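You operate a simulated robot arm through the tools that you are given. There is no shell and no other tool.

You run a simulated robot arm. Do the job below in one go: nothing can be reset, and whatever is moved stays where it is left.

Task
Put things in order on the top of the loading table. At the end: the long black housing (marked "LEFT") stands where the long teal housing (marked "RIGHT") stood; the short grey housing (marked "RIGHT") stands where the long black housing stood; the brown little carton (marked "5 pcs") from the top of the loading table stands on top of the red roll of tape; the white gauge stands where the brown little carton stood; the long teal housing stands where the white gauge stood; whatever was shut is shut again. Leave all else as you found it, and nothing knocked over.

The check looks at the end state, three seconds after you hand in, the way a careful person would. Anything else that was tipped, shoved, dropped, spilled or broken makes it a failure.

Robot
A 6-joint arm with a two-finger parallel gripper, fixed in place. Base frame: the origin is at the foot of the arm, x ahead of it, y to its left, z up; the work surface is at about z = 0. Units: mm, rad, N and s.
With the tool pointing down near the work surface it reaches from about 140 to 580 mm from the base axis. Its first joint turns from -1.152 to 1.152 rad. Payload 2.1 kg.
Tool frame: the origin (TCP) lies between the finger pads and is the grasp point; the fingertips stand 30 mm ahead of it; z points along the fingers, y is the line along which they close. The gripper opens to 94 mm. The fingers are 28 mm wide and 10 mm thick; the gripper's body (50 by 96 mm) begins 55 mm behind the TCP.
Orientation is told as [roll, pitch, yaw] about the base's x, y, z axes, in that order, counted from this pose: with the fingers straight down and closing along the base's y, the tool's x points along the base's -x, its y along +y and its z along -z.

Tools
- The arm moves only by the tool move_arm. Its arguments are lists of equal length, an entry for each row: "delta_pos": the shift along the base's x, y, z in units of 400 mm (1.0 is 400 mm), a list of three; "angular": the turn, a rotation vector about the base's x, y, z in units of 45 degrees (1.0 is 45 degrees), a list of three; "gripper": the finger opening in m, from 0 to 0.094. In form: {"delta_pos": [[tx, ty, tz], ...], "angular": [[ax, ay, az], ...], "gripper": [gripper, ...]}. A call has 1 to 20 rows; each row is the pose to reach, as a shift and turn from the pose commanded when the call began. A call with a number of a shift or a turn outside -1 to 1 is refused whole. Rows are played at 5 a second. More than 50 mm and 0.15 rad between two rows, or a gripper value outside its range, and nothing of the call is played. A pose out of reach is approached as far as the arm can. The call stops where the force on the tool passes 40 N (or 10 N more than at its start, if that is more) or the arm is blocked; 0.2 s more then pass. The fingers move at their own pace (about 72 mm/s each) and stop on an object; they squeeze with about 31 N. The grip force told is the motor's: it shows also when the fingers shut on nothing. Time passes only in rows, and 0.2 s behind the last, so rows that repeat a pose let the fingers close. The reply holds the time, the measured pose of the TCP, the force on the tool along the base axes, the opening and the grip force, in the units named above and with some noise, with the torque about the TCP (base axes, N m) and any sound that the robot's microphone picked up, and new pictures: "show" is both (left out), scene, wrist or none.
- Cameras (640 x 400 px; columns grow to the right, rows downward): "scene" is fixed at [50.6, -367.8, 488.2]; the picture's right is [0.86, -0.51, 0.00], its down [-0.24, -0.40, -0.88] and it looks along [0.45, 0.76, -0.47] (base axes); focal length 343 px, centre (320, 200). "wrist" rides on the gripper at [76, 14, -102] in the tool frame; the picture's right is [-0.18, 0.98, 0.00], its down [-0.75, -0.14, -0.64] and it looks along [-0.63, -0.12, 0.77] (tool axes); focal length 243 px, centre (320, 200). There is no depth. A picture from a camera that has moved, and an enlarged one, comes with that camera's place and axes in the base frame and with its lens. The place of the scene camera against the robot may be out by one fixed shift of up to 12 mm in any direction.
- enlarge(camera, box): a new picture of the part [left, top, right, bottom] of that camera's present view, enlarged. No time passes.
- hand_in(): hands the job in; it is judged then, once.

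Nothing tells you positions but the pictures and the camera data. Unless the task says otherwise, let go and move clear before handing in.

The tools are called after ">>>" by a JSON object that holds its "method" and its "body". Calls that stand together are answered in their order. move_arm: Moves the arm, as the interface text tells. Its arguments: {"type":"object","properties":{"delta_pos":{"type":"array"},"angular":{"type":"array"},"gripper":{"type":"array"},"show":{"type":"string","enum":["both","scene","wrist","none"]}},"required":["delta_pos","angular","gripper"]} The other tools are called the same way: enlarge (camera, box) takes an enlarged picture of a part of a camera's view; hand_in () hands the job in.

At the start:

```text
clock: 0.0
eef_pos: [339.2, 95.2, 341.9]
orientation: [0.001, 0.002, 0.0]
contact_force: [0.3, -0.8, -0.4]
moment: [0.01, -0.01, 0.01]
grip_width: 94.0
grip_force: 0.0
```

scene: 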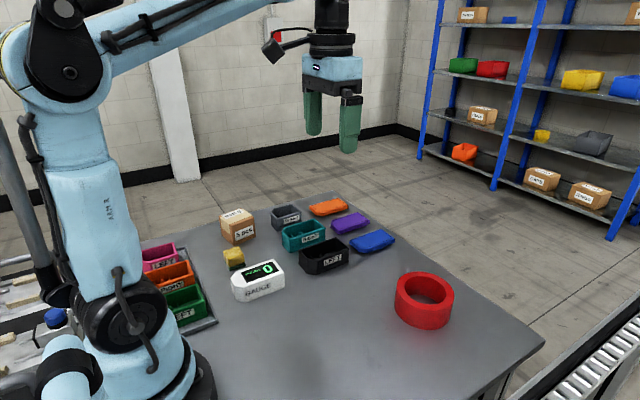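
wrist: 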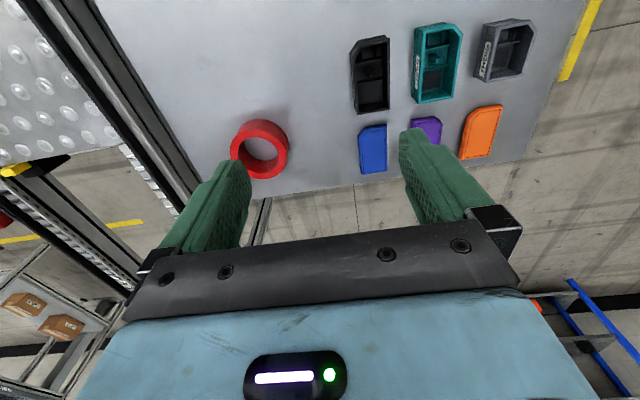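

I see the loading table with a black, a teal and a grey housing, three lids (orange, purple, blue), the red tape roll, the white gauge, the brown carton and a small yellow thing. I will look closer first before moving anything.

>>> {"method": "enlarge", "body": {"camera": "scene", "box": [200, 180, 420, 318]}}

>>> {"method": "enlarge", "body": {"camera": "scene", "box": [0, 200, 240, 350]}}

>>> {"method": "enlarge", "body": {"camera": "wrist", "box": [200, 0, 600, 250]}}

```text
2.90 times, centred on (310, 249) of scene
camera zoom: at [50.6, -367.8, 488.2], right [0.86, -0.51, 0.0], down [-0.24, -0.4, -0.88], along [0.45, 0.76, -0.47], focal length 993 px, centre (349, 58)
```

zoom: 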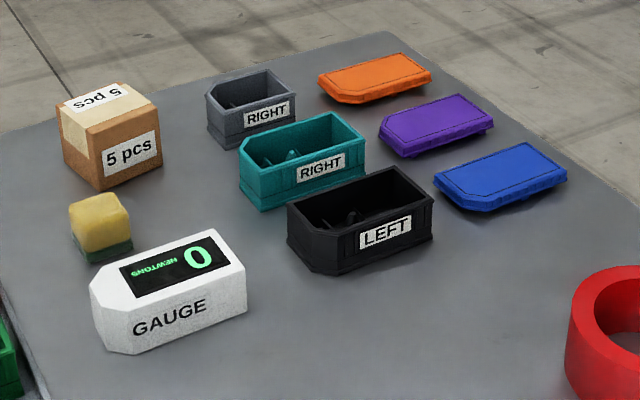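

```text
2.67 times, centred on (120, 275) of scene
camera zoom: at [50.6, -367.8, 488.2], right [0.86, -0.51, 0.0], down [-0.24, -0.4, -0.88], along [0.45, 0.76, -0.47], focal length 914 px, centre (853, 0)
```

zoom: 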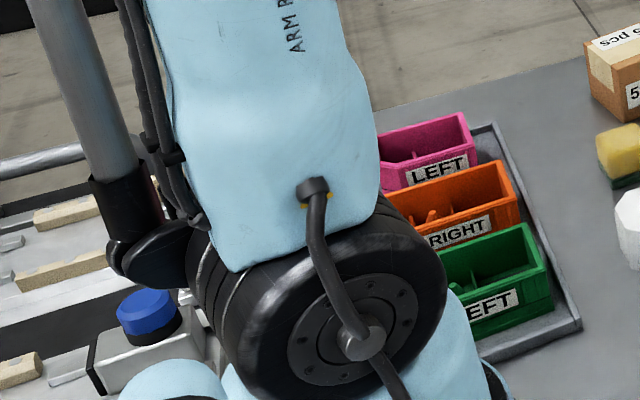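

```text
1.60 times, centred on (400, 125) of wrist
camera zoom: at [262.2, 109.3, 443.9], right [0.18, 0.98, 0.0], down [0.75, -0.14, 0.64], along [0.63, -0.12, -0.77], focal length 388 px, centre (192, 320)
```

zoom: 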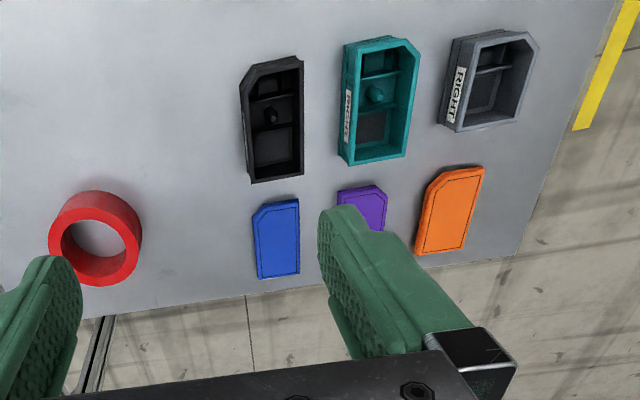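

The objects look to lie roughly at: black housing (369,170), gauge (212,150), carton (242,357), tape (463,-45). Next I shift the arm back and left, staying high, so the wrist camera can see these from above.

>>> {"method": "move_arm", "body": {"delta_pos": [[-0.07, 0.055, 0], [-0.14, 0.11, 0], [-0.21, 0.165, 0], [-0.2725, 0.2125, 0], [-0.2725, 0.2125, 0]], "angular": [[0, 0, 0], [0, 0, 0], [0, 0, 0], [0, 0, 0], [0, 0, 0]], "gripper": [0.094, 0.094, 0.094, 0.094, 0.094]}}

```text
clock: 1.2
eef_pos: [229.5, 181.2, 343.9]
orientation: [0.0, -0.001, 0.001]
contact_force: [0.0, 0.0, 0.0]
moment: [-0.02, 0.0, 0.0]
grip_width: 94.2
grip_force: 0.1
camera wrist: at [152.1, 195.0, 445.1], right [0.18, 0.98, 0.0], down [0.75, -0.14, 0.64], along [0.63, -0.12, -0.77], focal length 243 px, centre (320, 200)
```

scene: 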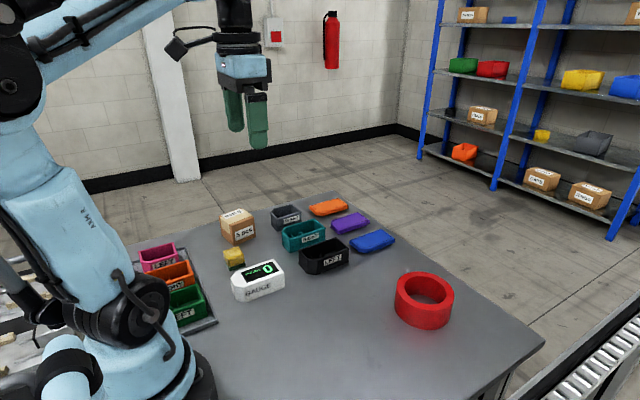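
wrist: 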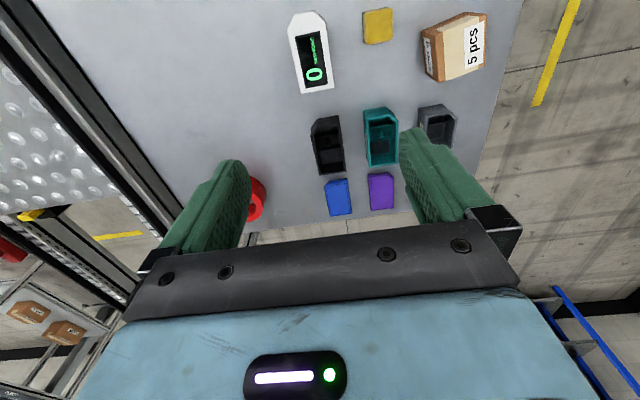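

>>> {"method": "enlarge", "body": {"camera": "wrist", "box": [260, 0, 500, 150]}}

>>> {"method": "enlarge", "body": {"camera": "wrist", "box": [280, 80, 480, 205]}}

>>> {"method": "enlarge", "body": {"camera": "scene", "box": [100, 180, 340, 330]}}

```text
2.67 times, centred on (380, 75) of wrist
camera zoom: at [152.1, 195.0, 445.1], right [0.18, 0.98, 0.0], down [0.75, -0.14, 0.64], along [0.63, -0.12, -0.77], focal length 647 px, centre (160, 533)
```

zoom: 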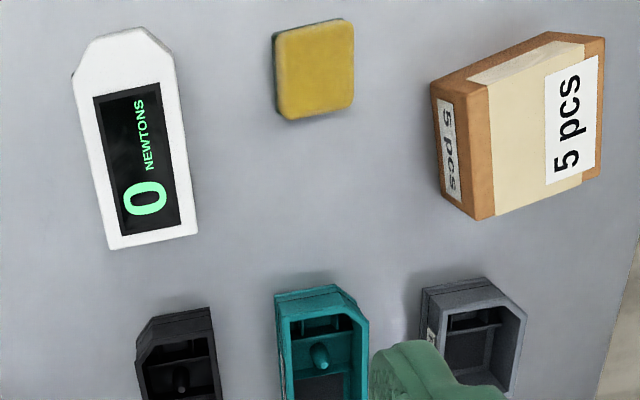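

```text
3.20 times, centred on (380, 142) of wrist
camera zoom: at [152.1, 195.0, 445.1], right [0.18, 0.98, 0.0], down [0.75, -0.14, 0.64], along [0.63, -0.12, -0.77], focal length 776 px, centre (128, 384)
```

zoom: 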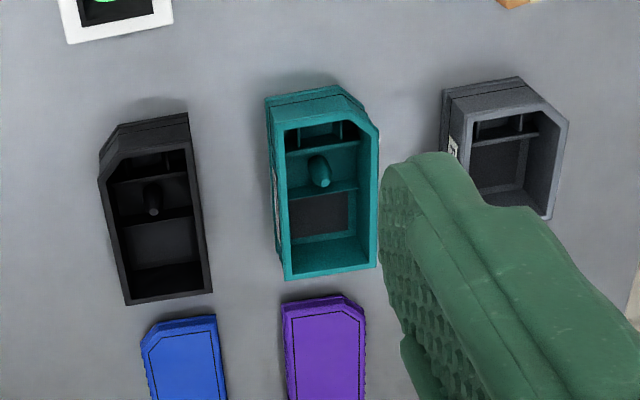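

```text
2.67 times, centred on (220, 255) of scene
camera zoom: at [50.6, -367.8, 488.2], right [0.86, -0.51, 0.0], down [-0.24, -0.4, -0.88], along [0.45, 0.76, -0.47], focal length 914 px, centre (587, 53)
```

zoom: 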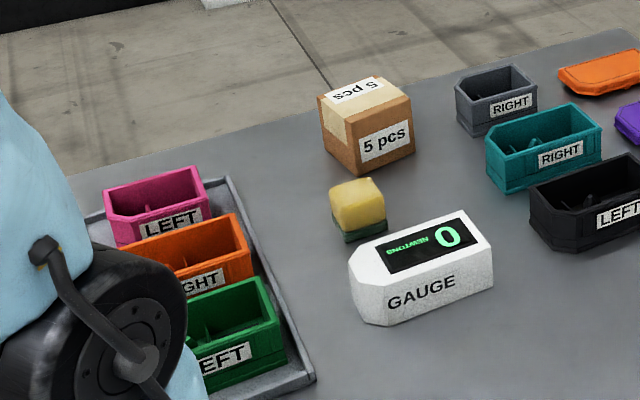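

The objects are nearly aligned with the base axes: black about (371,171), teal about (372,272), gauge about (211,171), carton about (241,379) turned some 9°. Next I hover over the carton with the tool turned to match, for a close look.

>>> {"method": "move_arm", "body": {"delta_pos": [[0.005, 0.0825, -0.06375], [0.01, 0.165, -0.1275], [0.015, 0.2475, -0.19125], [0.02, 0.33, -0.255], [0.025, 0.4125, -0.31875], [0.029, 0.495, -0.3825], [0.029, 0.495, -0.3825]], "angular": [[0, 0, 0.035], [0, 0, 0.07], [0, 0, 0.105], [0, 0, 0.14], [0, 0, 0.175], [0, 0, 0.21], [0, 0, 0.21]], "gripper": [0.094, 0.094, 0.094, 0.094, 0.094, 0.094, 0.094]}}

```text
clock: 2.8
eef_pos: [239.2, 377.1, 189.5]
orientation: [0.001, 0.0, 0.165]
contact_force: [1.2, -0.9, -0.5]
moment: [0.02, 0.01, -0.02]
grip_width: 94.1
grip_force: 0.0
camera wrist: at [161.7, 379.0, 290.3], right [0.02, 1.0, 0.0], down [0.77, -0.01, 0.64], along [0.64, -0.01, -0.77], focal length 243 px, centre (320, 200)
```

scene: 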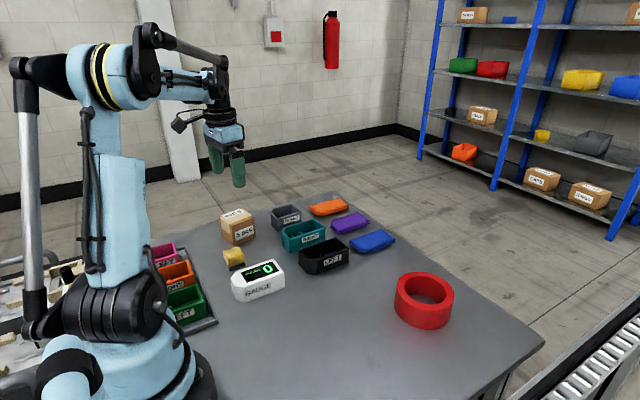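
wrist: 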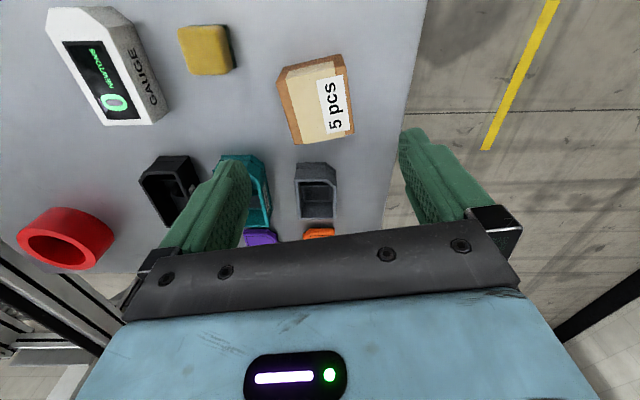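

>>> {"method": "enlarge", "body": {"camera": "wrist", "box": [220, 30, 440, 168]}}

>>> {"method": "enlarge", "body": {"camera": "wrist", "box": [0, 150, 240, 300]}}

>>> {"method": "enlarge", "body": {"camera": "wrist", "box": [30, 0, 270, 150]}}

```text
2.90 times, centred on (330, 99) of wrist
camera zoom: at [161.7, 379.0, 290.3], right [0.02, 1.0, 0.0], down [0.77, -0.01, 0.64], along [0.64, -0.01, -0.77], focal length 703 px, centre (291, 493)
```

zoom: 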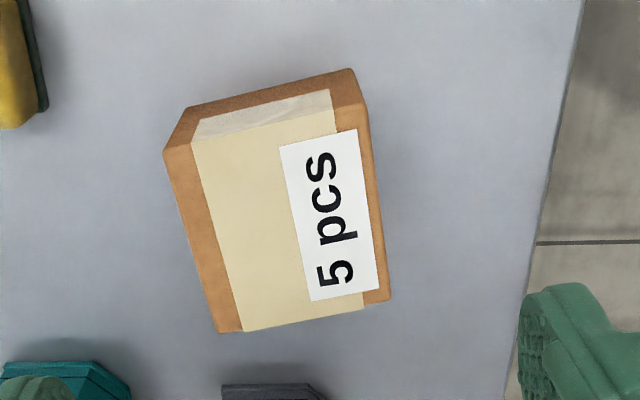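

```text
2.67 times, centred on (120, 225) of wrist
camera zoom: at [161.7, 379.0, 290.3], right [0.02, 1.0, 0.0], down [0.77, -0.01, 0.64], along [0.64, -0.01, -0.77], focal length 647 px, centre (853, 133)
```

zoom: 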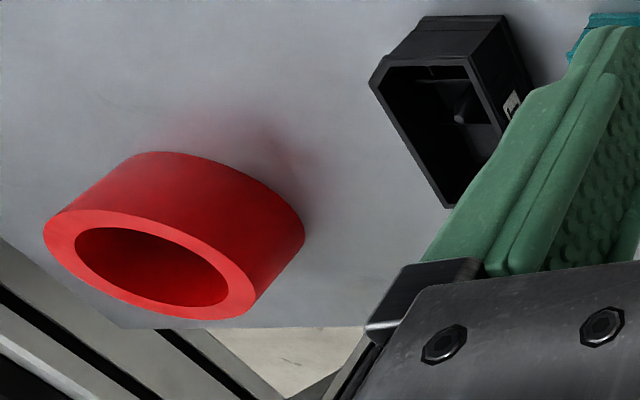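

```text
2.67 times, centred on (150, 75) of wrist
camera zoom: at [161.7, 379.0, 290.3], right [0.02, 1.0, 0.0], down [0.77, -0.01, 0.64], along [0.64, -0.01, -0.77], focal length 647 px, centre (773, 533)
```

zoom: 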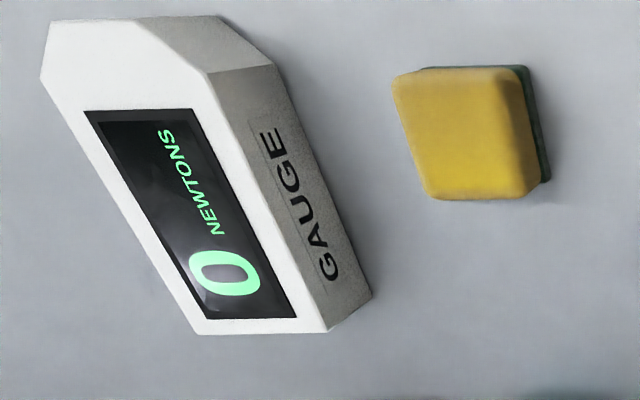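

The carton measures about 61 mm on each side and sits at about 3 mm off my tool centre, turned about 11°. Before I pick it up I survey the other spots, first over the black and teal housings.

>>> {"method": "move_arm", "body": {"delta_pos": [[0.0656, -0.0781, 0.0201], [0.1313, -0.1562, 0.0402], [0.1969, -0.2343, 0.0603], [0.2626, -0.3124, 0.0804], [0.3282, -0.3905, 0.1005], [0.3282, -0.3905, 0.1005]], "angular": [[0, 0, -0.042], [0, 0, -0.084], [0, 0, -0.126], [0, 0, -0.168], [0, 0, -0.21], [0, 0, -0.21]], "gripper": [0.094, 0.094, 0.094, 0.094, 0.094, 0.094], "show": "wrist"}}

>>> {"method": "enlarge", "body": {"camera": "wrist", "box": [200, 20, 480, 195]}}

>>> {"method": "enlarge", "body": {"camera": "wrist", "box": [340, 20, 580, 170]}}

```text
clock: 4.2
eef_pos: [373.6, 220.1, 230.0]
orientation: [0.0, 0.0, 0.0]
contact_force: [0.1, -0.2, -0.7]
moment: [0.02, -0.01, 0.02]
grip_width: 93.9
grip_force: 0.0
camera wrist: at [296.5, 235.5, 331.0], right [0.18, 0.98, 0.0], down [0.75, -0.14, 0.64], along [0.63, -0.12, -0.77], focal length 243 px, centre (320, 200)
```

wrist: 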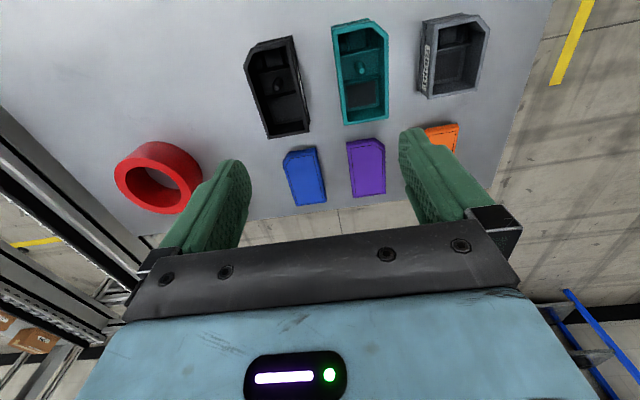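

```text
2.29 times, centred on (340, 108) of wrist
camera zoom: at [296.5, 235.5, 331.0], right [0.18, 0.98, 0.0], down [0.75, -0.14, 0.64], along [0.63, -0.12, -0.77], focal length 555 px, centre (274, 411)
```

zoom: 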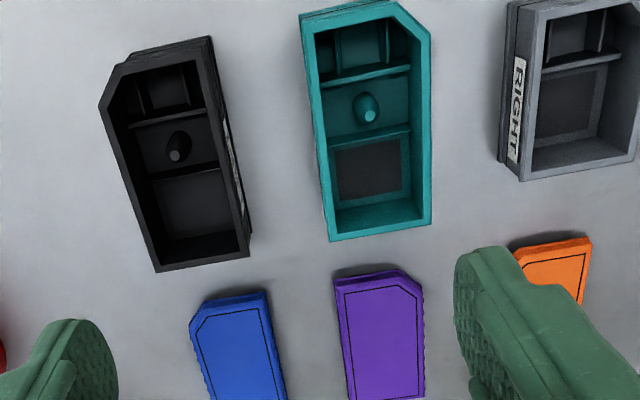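

```text
2.67 times, centred on (460, 95) of wrist
camera zoom: at [296.5, 235.5, 331.0], right [0.18, 0.98, 0.0], down [0.75, -0.14, 0.64], along [0.63, -0.12, -0.77], focal length 647 px, centre (-53, 480)
```

zoom: 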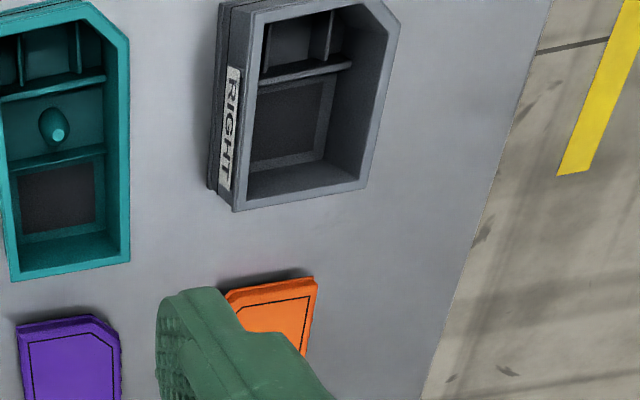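

Black is centred near (373,172), teal near (373,271), grey near (373,369), all straight with the axes and about 40 mm high. Next I look at the tape roll from close above.

>>> {"method": "move_arm", "body": {"delta_pos": [[0.0325, -0.0943, -0.0143], [0.065, -0.1886, -0.0286], [0.0975, -0.2829, -0.0429], [0.13, -0.3771, -0.0571], [0.1625, -0.4714, -0.0714], [0.195, -0.5657, -0.0857], [0.2275, -0.66, -0.1], [0.2275, -0.66, -0.1]], "angular": [[0, 0, 0], [0, 0, 0], [0, 0, 0], [0, 0, 0], [0, 0, 0], [0, 0, 0], [0, 0, 0], [0, 0, 0]], "gripper": [0.094, 0.094, 0.094, 0.094, 0.094, 0.094, 0.094, 0.094], "show": "wrist"}}

>>> {"method": "enlarge", "body": {"camera": "wrist", "box": [220, 10, 460, 160]}}

```text
clock: 6.0
eef_pos: [464.0, -43.0, 191.4]
orientation: [0.001, 0.0, -0.003]
contact_force: [-0.5, 1.3, -0.2]
moment: [0.03, -0.02, -0.01]
grip_width: 94.1
grip_force: 0.1
camera wrist: at [387.4, -29.3, 291.4], right [0.18, 0.98, 0.0], down [0.75, -0.14, 0.64], along [0.63, -0.12, -0.77], focal length 243 px, centre (320, 200)
```

wrist: 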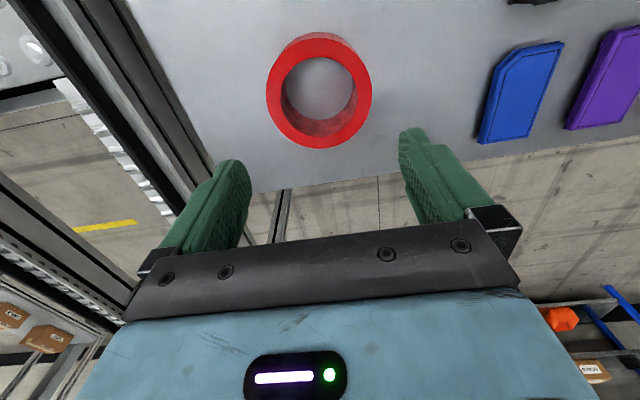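

```text
2.67 times, centred on (340, 85) of wrist
camera zoom: at [387.4, -29.3, 291.4], right [0.18, 0.98, 0.0], down [0.75, -0.14, 0.64], along [0.63, -0.12, -0.77], focal length 647 px, centre (267, 507)
```

zoom: 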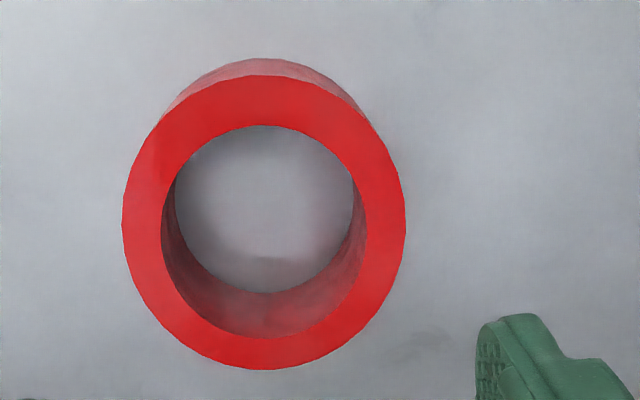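

The tape roll is centred near (462,-43), about 101 mm across with a 73 mm hole, so the 61 mm carton will rest on it by its corners if centred well. Next I look at the gauge from above on my way back to the carton.

>>> {"method": "move_arm", "body": {"delta_pos": [[-0.0902, 0.0763, 0], [-0.1804, 0.1526, 0], [-0.2706, 0.2289, 0], [-0.3607, 0.3051, 0], [-0.4509, 0.3814, 0], [-0.5411, 0.4577, 0], [-0.6313, 0.534, 0], [-0.6313, 0.534, 0]], "angular": [[0, 0, 0], [0, 0, 0], [0, 0, 0], [0, 0, 0], [0, 0, 0], [0, 0, 0], [0, 0, 0], [0, 0, 0]], "gripper": [0.094, 0.094, 0.094, 0.094, 0.094, 0.094, 0.094, 0.094], "show": "wrist"}}

>>> {"method": "enlarge", "body": {"camera": "wrist", "box": [220, 10, 460, 160]}}

```text
clock: 7.8
eef_pos: [208.6, 171.6, 188.4]
orientation: [0.0, 0.0, 0.0]
contact_force: [0.1, 0.9, -0.4]
moment: [0.01, 0.01, 0.02]
grip_width: 94.0
grip_force: 0.0
camera wrist: at [132.2, 184.6, 289.9], right [0.18, 0.98, 0.0], down [0.75, -0.14, 0.64], along [0.63, -0.12, -0.77], focal length 243 px, centre (320, 200)
```

wrist: 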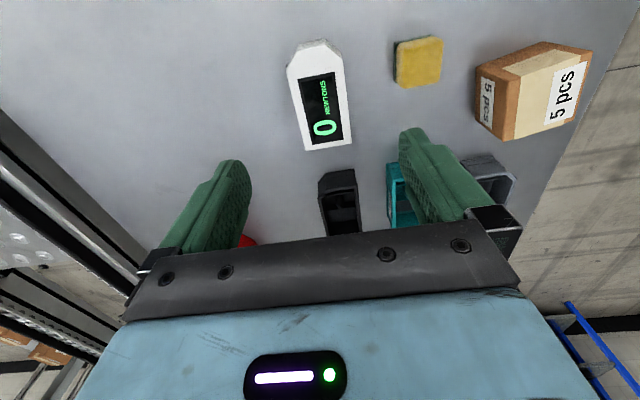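

```text
2.67 times, centred on (340, 85) of wrist
camera zoom: at [132.2, 184.6, 289.9], right [0.18, 0.98, 0.0], down [0.75, -0.14, 0.64], along [0.63, -0.12, -0.77], focal length 647 px, centre (267, 507)
```

zoom: 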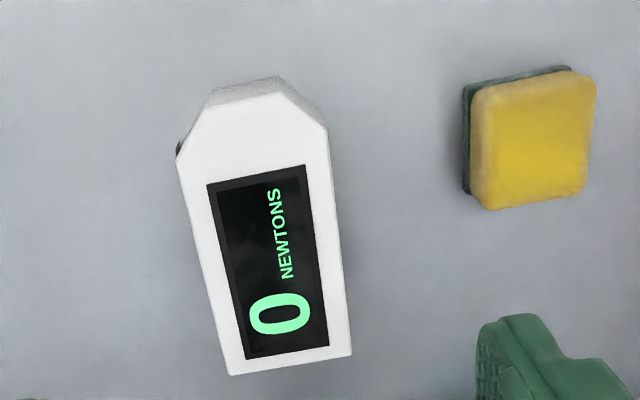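

The gauge is centred near (214,171), straight and about 40 mm high. Now I go over the carton with the tool turned 11.3° to match it.

>>> {"method": "move_arm", "body": {"delta_pos": [[0.0167, 0.1023, -0.02], [0.0333, 0.2046, -0.04], [0.05, 0.3069, -0.06], [0.0666, 0.4092, -0.08], [0.0833, 0.5115, -0.1], [0.0833, 0.5115, -0.1]], "angular": [[0, 0, 0.05], [0, 0, 0.1], [0, 0, 0.15], [0, 0, 0.2], [0, 0, 0.251], [0, 0, 0.251]], "gripper": [0.094, 0.094, 0.094, 0.094, 0.094, 0.094], "show": "wrist"}}

>>> {"method": "enlarge", "body": {"camera": "wrist", "box": [180, 10, 460, 185]}}

```text
clock: 9.2
eef_pos: [243.9, 375.6, 148.2]
orientation: [0.0, 0.0, 0.198]
contact_force: [0.9, 0.3, 0.1]
moment: [-0.02, 0.03, 0.02]
grip_width: 94.1
grip_force: 0.0
camera wrist: at [167.1, 374.2, 249.0], right [-0.01, 1.0, 0.0], down [0.77, 0.01, 0.64], along [0.64, 0.01, -0.77], focal length 243 px, centre (320, 200)
```

wrist: 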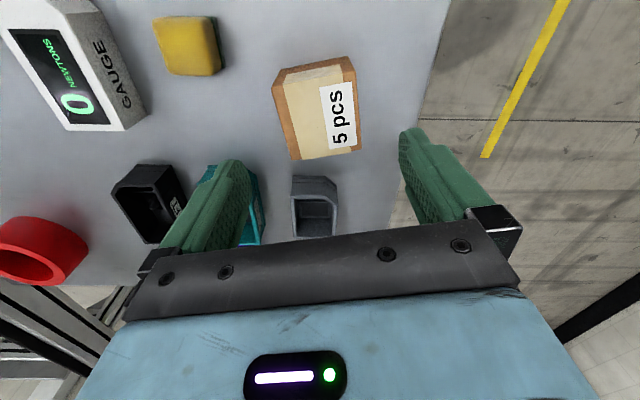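

```text
2.29 times, centred on (320, 98) of wrist
camera zoom: at [167.1, 374.2, 249.0], right [-0.01, 1.0, 0.0], down [0.77, 0.01, 0.64], along [0.64, 0.01, -0.77], focal length 555 px, centre (320, 434)
```

zoom: 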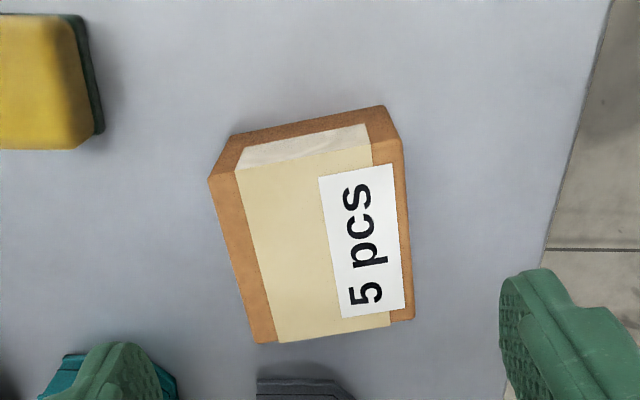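

The tool is centred on the carton to within a millimetre. I now go down to about 40 mm and close on it.

>>> {"method": "move_arm", "body": {"delta_pos": [[-0.002, 0, -0.08], [-0.002, 0, -0.16], [-0.002, 0, -0.23], [-0.002, 0, -0.276], [-0.002, 0, -0.276], [-0.002, 0, -0.276], [-0.002, 0, -0.276], [-0.002, 0, -0.276], [-0.002, 0, -0.276]], "angular": [[0, 0, 0], [0, 0, 0], [0, 0, 0], [0, 0, 0], [0, 0, 0], [0, 0, 0], [0, 0, 0], [0, 0, 0], [0, 0, 0]], "gripper": [0.094, 0.094, 0.094, 0.094, 0.094, 0.04, 0.04, 0.04, 0.04]}}

```text
clock: 11.2
eef_pos: [243.6, 376.9, 39.6]
orientation: [0.001, -0.001, 0.198]
contact_force: [0.4, -0.4, 0.3]
moment: [0.02, 0.0, 0.01]
grip_width: 68.2
grip_force: 31.1
camera wrist: at [165.9, 375.4, 140.5], right [-0.01, 1.0, 0.0], down [0.77, 0.01, 0.64], along [0.64, 0.01, -0.77], focal length 243 px, centre (320, 200)
```

scene: 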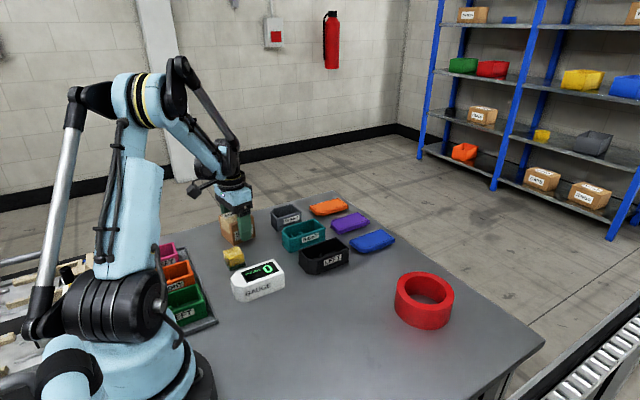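
wrist: 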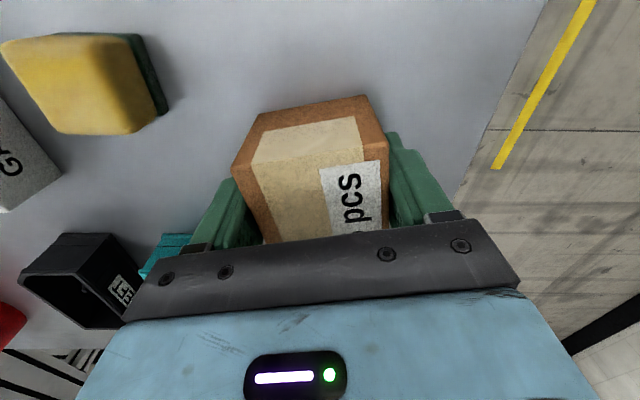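

>>> {"method": "enlarge", "body": {"camera": "wrist", "box": [200, 80, 440, 230]}}

>>> {"method": "enlarge", "body": {"camera": "scene", "box": [180, 130, 340, 230]}}

```text
2.67 times, centred on (320, 155) of wrist
camera zoom: at [165.9, 375.4, 140.5], right [-0.01, 1.0, 0.0], down [0.77, 0.01, 0.64], along [0.64, 0.01, -0.77], focal length 647 px, centre (320, 320)
```

zoom: 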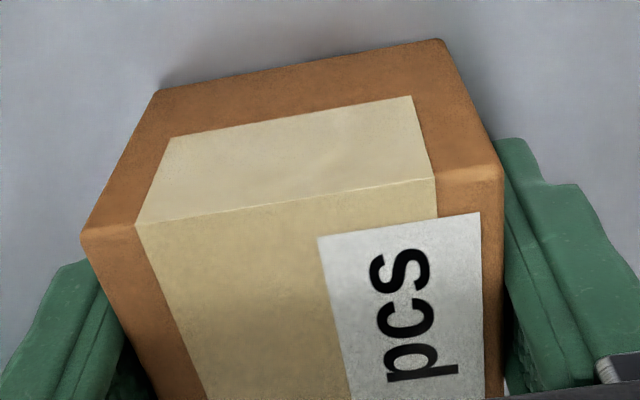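

```text
4.00 times, centred on (260, 180) of scene
camera zoom: at [50.6, -367.8, 488.2], right [0.86, -0.51, 0.0], down [-0.24, -0.4, -0.88], along [0.45, 0.76, -0.47], focal length 1371 px, centre (560, 280)
```

zoom: 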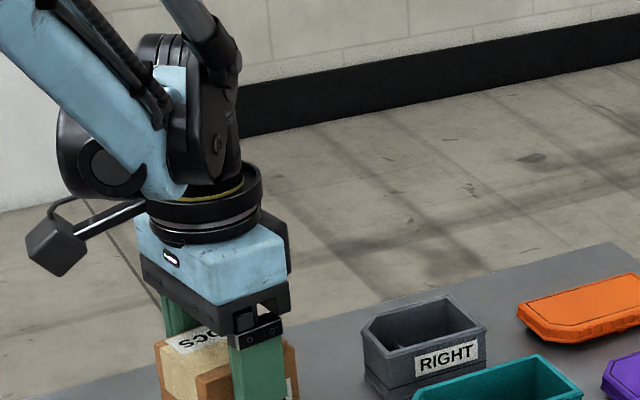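

The fingers hold the carton (grip 31 N, measured width 68 mm). I lift it straight up and carry it toward the tape at a safe height.

>>> {"method": "move_arm", "body": {"delta_pos": [[0, 0, 0.02], [0, 0, 0.07], [0, 0, 0.15], [0, 0, 0.23], [0, 0, 0.3], [0.05, -0.1, 0.3], [0.1, -0.2, 0.3], [0.15, -0.3, 0.3], [0.2, -0.4, 0.3], [0.25, -0.5, 0.3], [0.25, -0.5, 0.3]], "angular": [[0, 0, 0], [0, 0, 0], [0, 0, 0], [0, 0, 0], [0, 0, 0], [0, 0, -0.05], [0, 0, -0.1], [0, 0, -0.15], [0, 0, -0.2], [0, 0, -0.251], [0, 0, -0.251]], "gripper": [0.04, 0.04, 0.04, 0.04, 0.04, 0.04, 0.04, 0.04, 0.04, 0.04, 0.04]}}

```text
clock: 13.6
eef_pos: [343.6, 173.7, 159.2]
orientation: [0.0, 0.0, 0.001]
contact_force: [-0.1, -0.5, -1.5]
moment: [0.0, 0.0, 0.02]
grip_width: 67.7
grip_force: 31.2
camera wrist: at [267.5, 188.4, 260.2], right [0.18, 0.98, 0.0], down [0.75, -0.14, 0.64], along [0.63, -0.12, -0.77], focal length 243 px, centre (320, 200)
```

scene: 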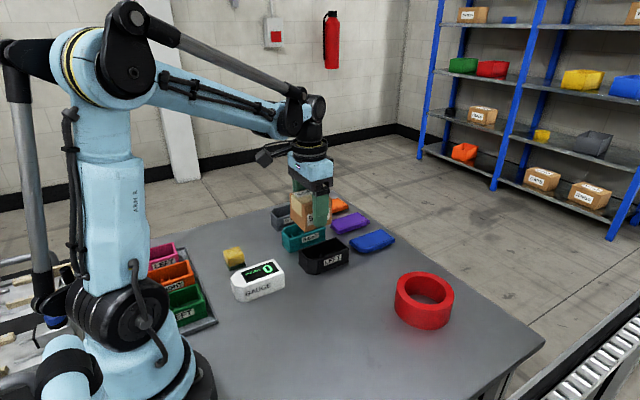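
wrist: 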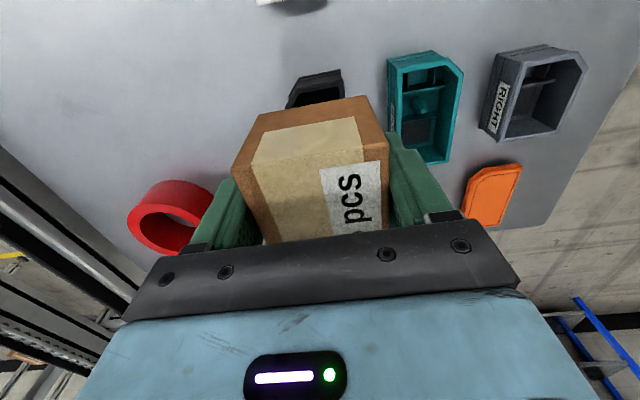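

The carton is held steadily. I carry it to above the tape centre at (462.6,-43.1) and stop about 20 mm above the ring for a check.

>>> {"method": "move_arm", "body": {"delta_pos": [[0.0496, -0.0911, 0], [0.0993, -0.1823, 0], [0.1489, -0.2734, 0], [0.1985, -0.3645, 0], [0.2481, -0.4556, 0], [0.2978, -0.5468, 0], [0.2978, -0.5468, -0.06], [0.2978, -0.5468, -0.125], [0.2978, -0.5468, -0.125]], "angular": [[0, 0, 0], [0, 0, 0], [0, 0, 0], [0, 0, 0], [0, 0, 0], [0, 0, 0], [0, 0, 0], [0, 0, 0], [0, 0, 0]], "gripper": [0.04, 0.04, 0.04, 0.04, 0.04, 0.04, 0.04, 0.04, 0.04]}}

>>> {"method": "enlarge", "body": {"camera": "scene", "box": [340, 180, 520, 340]}}

>>> {"method": "enlarge", "body": {"camera": "wrist", "box": [200, 20, 460, 200]}}

```text
clock: 15.6
eef_pos: [462.8, -43.0, 109.2]
orientation: [0.001, -0.001, 0.0]
contact_force: [0.2, 0.1, -1.8]
moment: [-0.02, 0.01, -0.01]
grip_width: 68.0
grip_force: 31.3
camera wrist: at [385.5, -29.2, 210.3], right [0.18, 0.98, 0.0], down [0.75, -0.14, 0.64], along [0.63, -0.12, -0.77], focal length 243 px, centre (320, 200)
```

scene: 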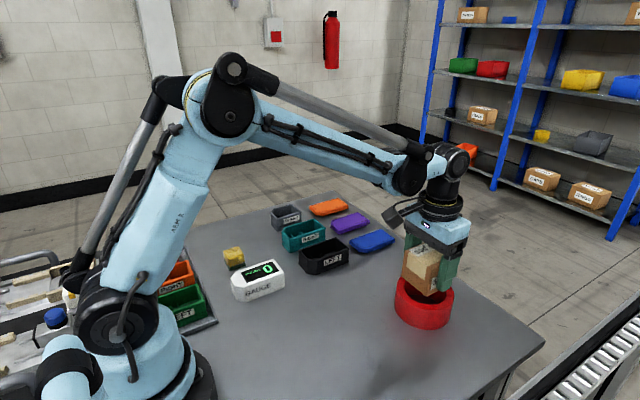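
wrist: 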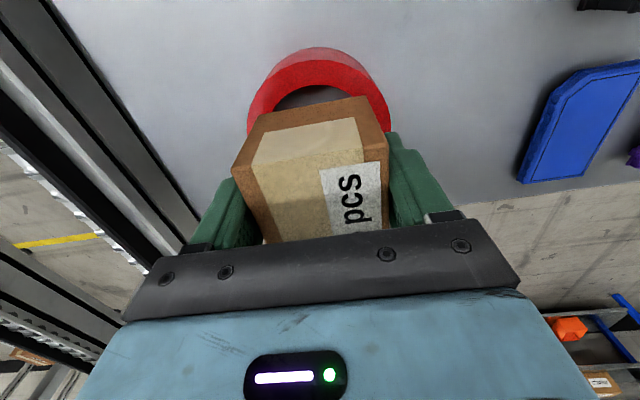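

```text
2.50 times, centred on (430, 260) of scene
camera zoom: at [50.6, -367.8, 488.2], right [0.86, -0.51, 0.0], down [-0.24, -0.4, -0.88], along [0.45, 0.76, -0.47], focal length 857 px, centre (45, 50)
```

zoom: 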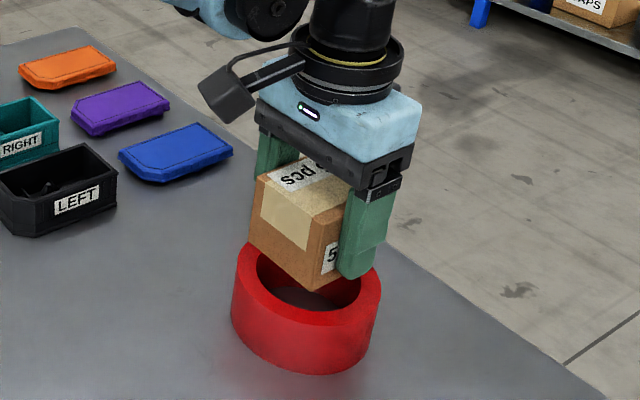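

```text
2.22 times, centred on (330, 110) of wrist
camera zoom: at [385.5, -29.2, 210.3], right [0.18, 0.98, 0.0], down [0.75, -0.14, 0.64], along [0.63, -0.12, -0.77], focal length 539 px, centre (298, 400)
```

zoom: 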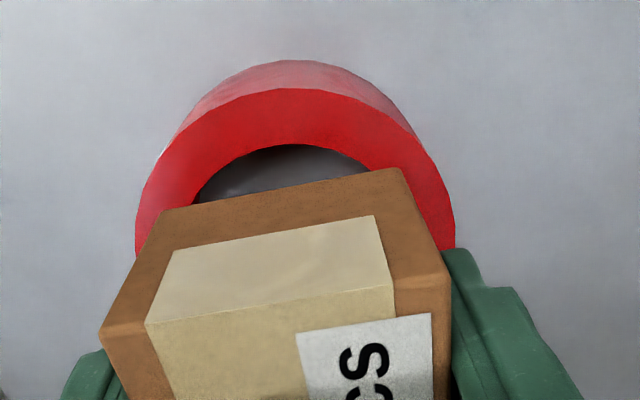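

The carton is centred over the ring to within about 1 mm. I lower slowly, watching the force for contact.

>>> {"method": "move_arm", "body": {"delta_pos": [[0.0018, -0.0018, -0.015], [0.0018, -0.0018, -0.03], [0.0018, -0.0018, -0.04], [0.0018, -0.0018, -0.0425], [0.0018, -0.0018, -0.045], [0.0018, -0.0018, -0.0475], [0.0018, -0.0018, -0.0475]], "angular": [[0, 0, 0], [0, 0, 0], [0, 0, 0], [0, 0, 0], [0, 0, 0], [0, 0, 0], [0, 0, 0]], "gripper": [0.04, 0.04, 0.04, 0.04, 0.04, 0.04, 0.04], "show": "scene"}}

>>> {"method": "enlarge", "body": {"camera": "scene", "box": [380, 220, 500, 340]}}

```text
clock: 17.2
eef_pos: [464.1, -44.8, 90.3]
orientation: [-0.002, -0.001, 0.001]
contact_force: [-0.2, -0.2, -2.9]
moment: [0.03, -0.01, 0.0]
grip_width: 68.1
grip_force: 31.4
```

scene: 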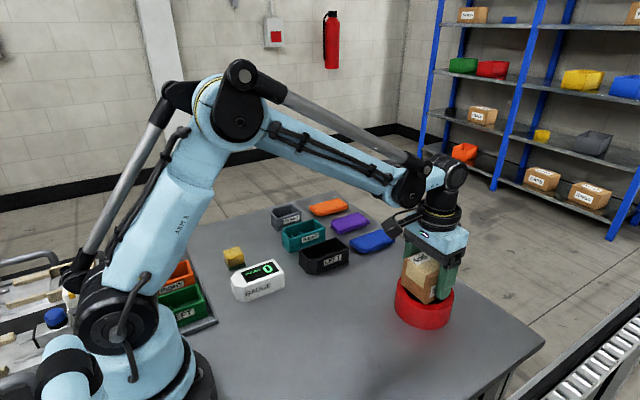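

```text
3.33 times, centred on (440, 280) of scene
camera zoom: at [50.6, -367.8, 488.2], right [0.86, -0.51, 0.0], down [-0.24, -0.4, -0.88], along [0.45, 0.76, -0.47], focal length 1142 px, centre (-80, -67)
```

zoom: 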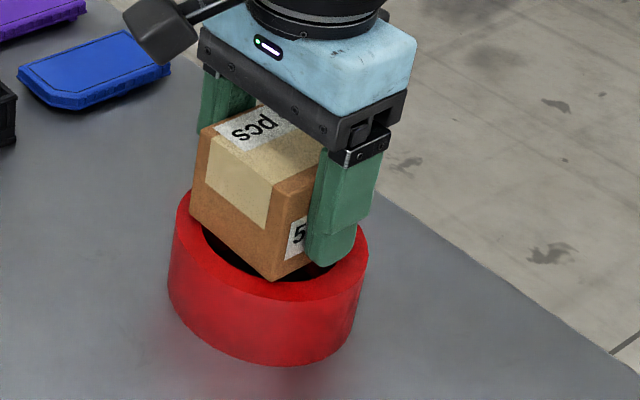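

Still no contact at about z = 91. I continue down in 1 mm steps.

>>> {"method": "move_arm", "body": {"delta_pos": [[0, 0, -0.0025], [0, 0, -0.005], [0, 0, -0.0075], [0, 0, -0.0075]], "angular": [[0, 0, 0], [0, 0, 0], [0, 0, 0], [0, 0, 0]], "gripper": [0.04, 0.04, 0.04, 0.04], "show": "scene"}}

>>> {"method": "enlarge", "body": {"camera": "scene", "box": [380, 220, 500, 340]}}

```text
clock: 18.2
eef_pos: [464.4, -44.6, 86.6]
orientation: [0.001, -0.002, 0.0]
contact_force: [-0.4, 0.7, -2.1]
moment: [0.0, -0.01, 0.03]
grip_width: 68.2
grip_force: 31.5
```

scene: 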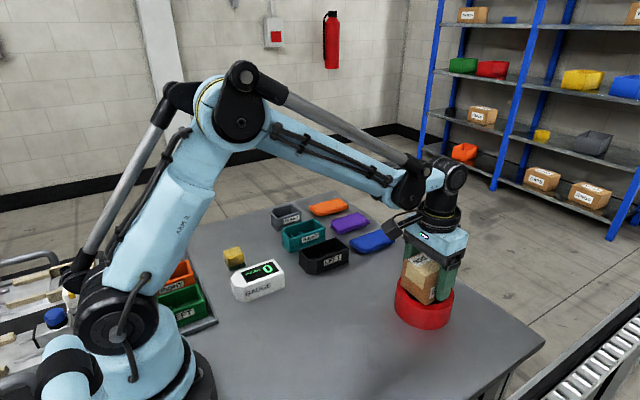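

```text
3.33 times, centred on (440, 280) of scene
camera zoom: at [50.6, -367.8, 488.2], right [0.86, -0.51, 0.0], down [-0.24, -0.4, -0.88], along [0.45, 0.76, -0.47], focal length 1142 px, centre (-80, -67)
```

zoom: 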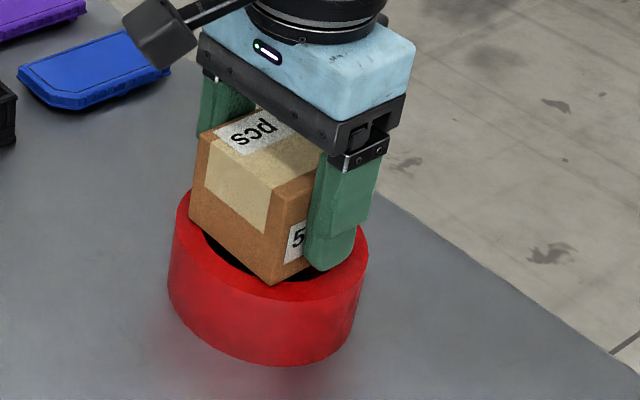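

>>> {"method": "move_arm", "body": {"delta_pos": [[0, 0, -0.0025], [0, 0, -0.005], [0, 0, -0.005]], "angular": [[0, 0, 0], [0, 0, 0], [0, 0, 0]], "gripper": [0.04, 0.04, 0.04], "show": "wrist"}}

>>> {"method": "enlarge", "body": {"camera": "scene", "box": [390, 250, 470, 330]}}

```text
clock: 19.0
eef_pos: [462.9, -43.9, 87.5]
orientation: [0.0, 0.0, 0.0]
contact_force: [-1.7, -2.8, 27.4]
moment: [-0.01, 0.04, -0.04]
grip_width: 68.3
grip_force: 30.5
camera wrist: at [386.9, -29.1, 188.0], right [0.18, 0.98, 0.0], down [0.75, -0.14, 0.64], along [0.63, -0.12, -0.77], focal length 243 px, centre (320, 200)
```

wrist: 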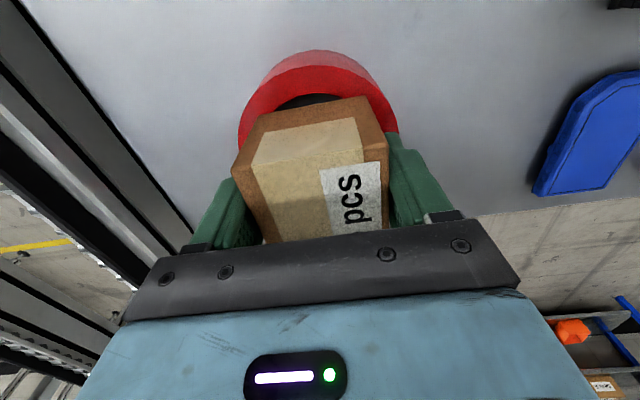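

```text
5.00 times, centred on (430, 290) of scene
camera zoom: at [50.5, -367.8, 488.2], right [0.86, -0.51, 0.0], down [-0.24, -0.4, -0.88], along [0.45, 0.76, -0.47], focal length 1713 px, centre (-230, -250)
```

zoom: 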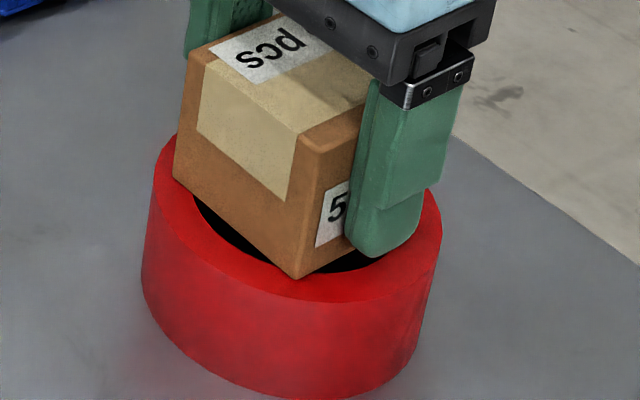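

Contact with the ring is clear (27 N), with the carton's corners all over the ring. I ease off about 1 mm, open the fingers, and look.

>>> {"method": "move_arm", "body": {"delta_pos": [[0, 0, 0.0032], [0, 0, 0.0032], [0, 0, 0.0032], [0, 0, 0.0032], [0, 0, 0.0032]], "angular": [[0, 0, 0], [0, 0, 0], [0, 0, 0], [0, 0, 0], [0, 0, 0]], "gripper": [0.04, 0.094, 0.094, 0.094, 0.094]}}

>>> {"method": "enlarge", "body": {"camera": "scene", "box": [380, 220, 480, 330]}}

```text
clock: 20.2
eef_pos: [463.7, -41.8, 87.5]
orientation: [0.0, 0.0, -0.001]
contact_force: [0.0, -0.2, 0.2]
moment: [0.01, 0.03, 0.0]
grip_width: 94.2
grip_force: 0.1
camera wrist: at [387.2, -28.8, 188.2], right [0.18, 0.98, 0.0], down [0.75, -0.14, 0.64], along [0.63, -0.12, -0.77], focal length 243 px, centre (320, 200)
```

scene: 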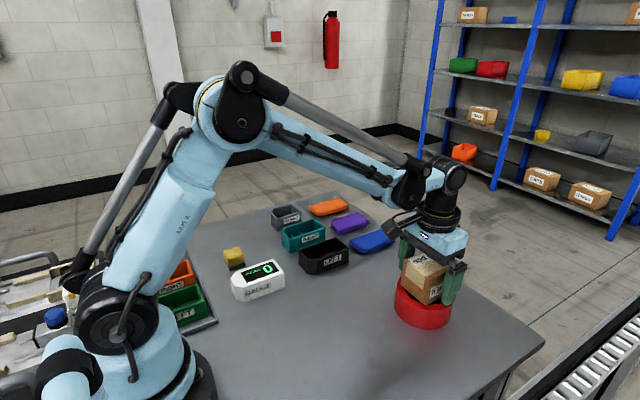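
wrist: 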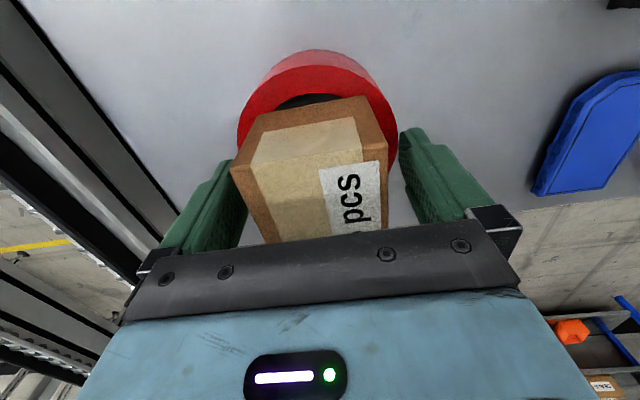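

```text
3.64 times, centred on (430, 275) of scene
camera zoom: at [50.6, -367.8, 488.2], right [0.86, -0.51, 0.0], down [-0.24, -0.4, -0.88], along [0.45, 0.76, -0.47], focal length 1246 px, centre (-80, -73)
```

zoom: 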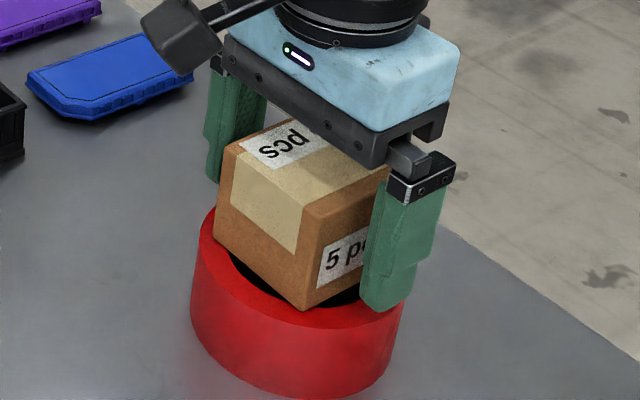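

The carton stands level on the ring and the fingers are free. I rise straight up, then go over to the gauge.

>>> {"method": "move_arm", "body": {"delta_pos": [[0, 0, 0.05], [0, 0, 0.14], [0, 0, 0.25], [-0.0889, 0.0769, 0.25], [-0.1777, 0.1537, 0.25], [-0.2666, 0.2305, 0.25], [-0.3554, 0.3073, 0.25], [-0.4443, 0.3841, 0.25], [-0.5331, 0.461, 0.24], [-0.622, 0.5378, 0.2], [-0.622, 0.5378, 0.157], [-0.622, 0.5378, 0.157]], "angular": [[0, 0, 0], [0, 0, 0], [0, 0, 0], [0, 0, 0], [0, 0, 0], [0, 0, 0], [0, 0, 0], [0, 0, 0], [0, 0, 0], [0, 0, 0], [0, 0, 0], [0, 0, 0]], "gripper": [0.094, 0.094, 0.094, 0.094, 0.094, 0.094, 0.094, 0.094, 0.094, 0.094, 0.094, 0.094]}}

>>> {"method": "enlarge", "body": {"camera": "scene", "box": [380, 220, 480, 330]}}

>>> {"method": "enlarge", "body": {"camera": "wrist", "box": [220, 20, 460, 170]}}

```text
clock: 22.8
eef_pos: [212.3, 175.2, 150.9]
orientation: [0.0, -0.001, 0.0]
contact_force: [-0.3, 0.5, -0.3]
moment: [0.0, 0.01, 0.0]
grip_width: 93.9
grip_force: 0.1
camera wrist: at [136.2, 188.8, 250.5], right [0.18, 0.98, 0.0], down [0.75, -0.14, 0.64], along [0.63, -0.12, -0.77], focal length 243 px, centre (320, 200)
```

scene: 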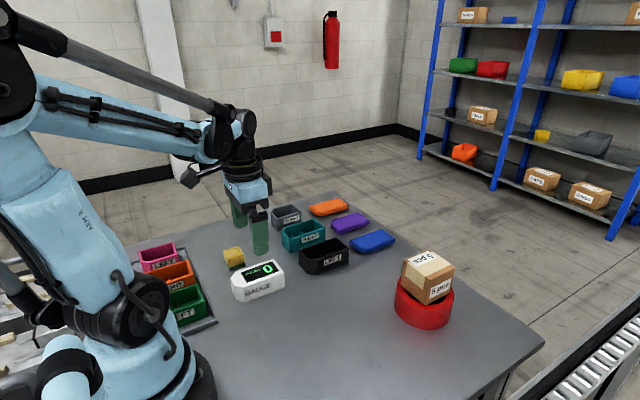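
wrist: 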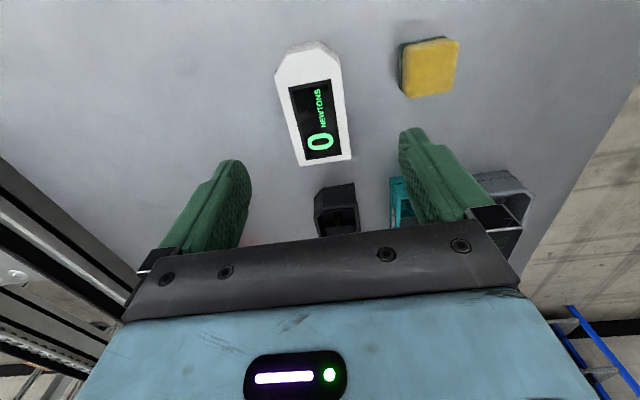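

```text
3.64 times, centred on (430, 275) of scene
camera zoom: at [50.6, -367.8, 488.2], right [0.86, -0.51, 0.0], down [-0.24, -0.4, -0.88], along [0.45, 0.76, -0.47], focal length 1246 px, centre (-80, -73)
```

zoom: 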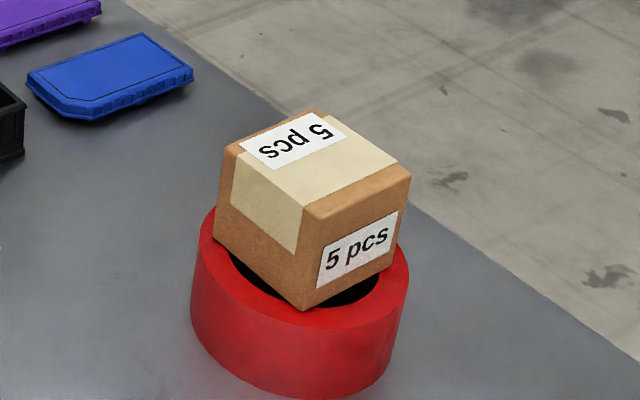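

```text
2.67 times, centred on (340, 95) of wrist
camera zoom: at [136.2, 188.8, 250.5], right [0.18, 0.98, 0.0], down [0.75, -0.14, 0.64], along [0.63, -0.12, -0.77], focal length 647 px, centre (267, 480)
```

zoom: 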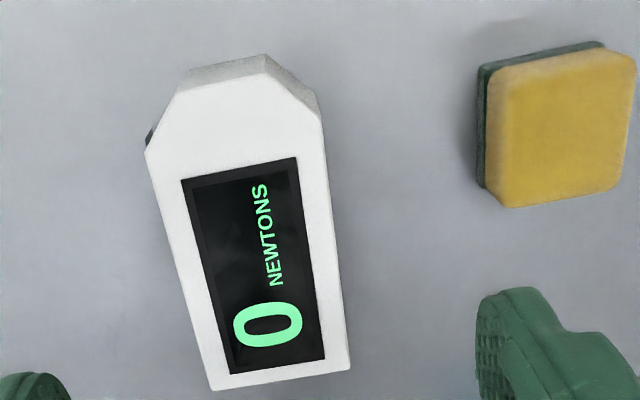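

The carton stands well on the tape. The measured pose (not my commanded sum) agrees with the pictures, so the gauge is at about (212.7,170.8), 4 mm to the right of my tool; I correct and go down to it with the fingers still open.

>>> {"method": "move_arm", "body": {"delta_pos": [[0.0008, -0.0105, -0.04], [0.0008, -0.0105, -0.12], [0.0008, -0.0105, -0.2], [0.0008, -0.0105, -0.26], [0.0008, -0.0105, -0.287], [0.0008, -0.0105, -0.287], [0.0008, -0.0105, -0.287]], "angular": [[0, 0, 0], [0, 0, 0], [0, 0, 0], [0, 0, 0], [0, 0, 0], [0, 0, 0], [0, 0, 0]], "gripper": [0.094, 0.094, 0.094, 0.094, 0.094, 0.094, 0.094]}}

```text
clock: 24.4
eef_pos: [213.7, 168.5, 36.3]
orientation: [-0.002, 0.0, -0.002]
contact_force: [-0.5, -0.5, 0.1]
moment: [0.02, 0.02, -0.01]
grip_width: 93.8
grip_force: 0.0
camera wrist: at [138.4, 182.5, 136.9], right [0.18, 0.98, 0.0], down [0.75, -0.14, 0.64], along [0.63, -0.12, -0.77], focal length 243 px, centre (320, 200)
```

scene: 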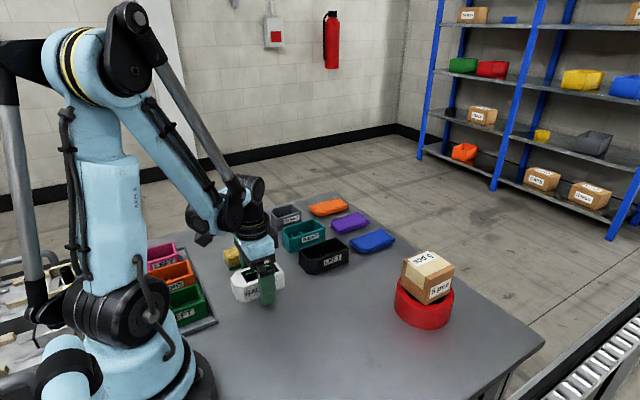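
wrist: 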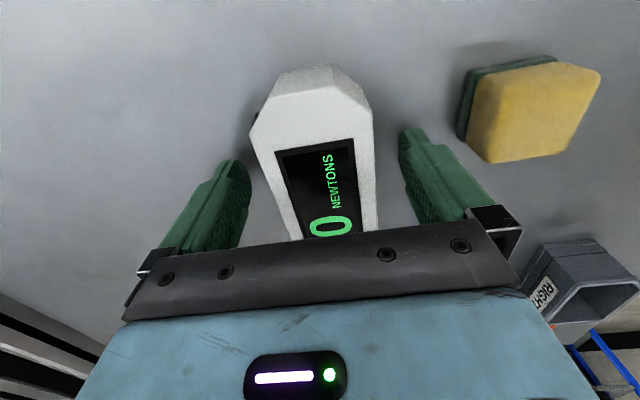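

>>> {"method": "enlarge", "body": {"camera": "wrist", "box": [220, 50, 460, 200]}}

```text
2.67 times, centred on (340, 125) of wrist
camera zoom: at [138.4, 182.5, 136.9], right [0.18, 0.98, 0.0], down [0.75, -0.14, 0.64], along [0.63, -0.12, -0.77], focal length 647 px, centre (267, 400)
```

zoom: 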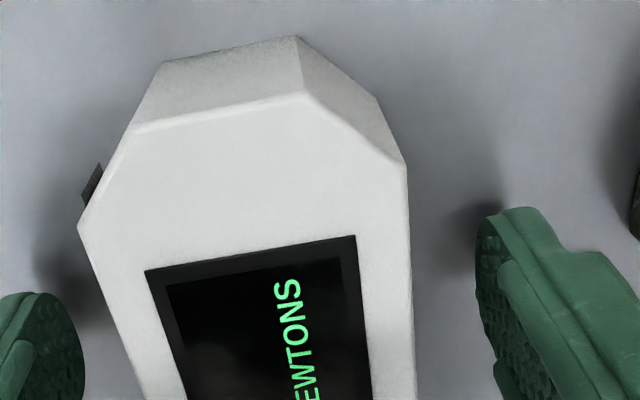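

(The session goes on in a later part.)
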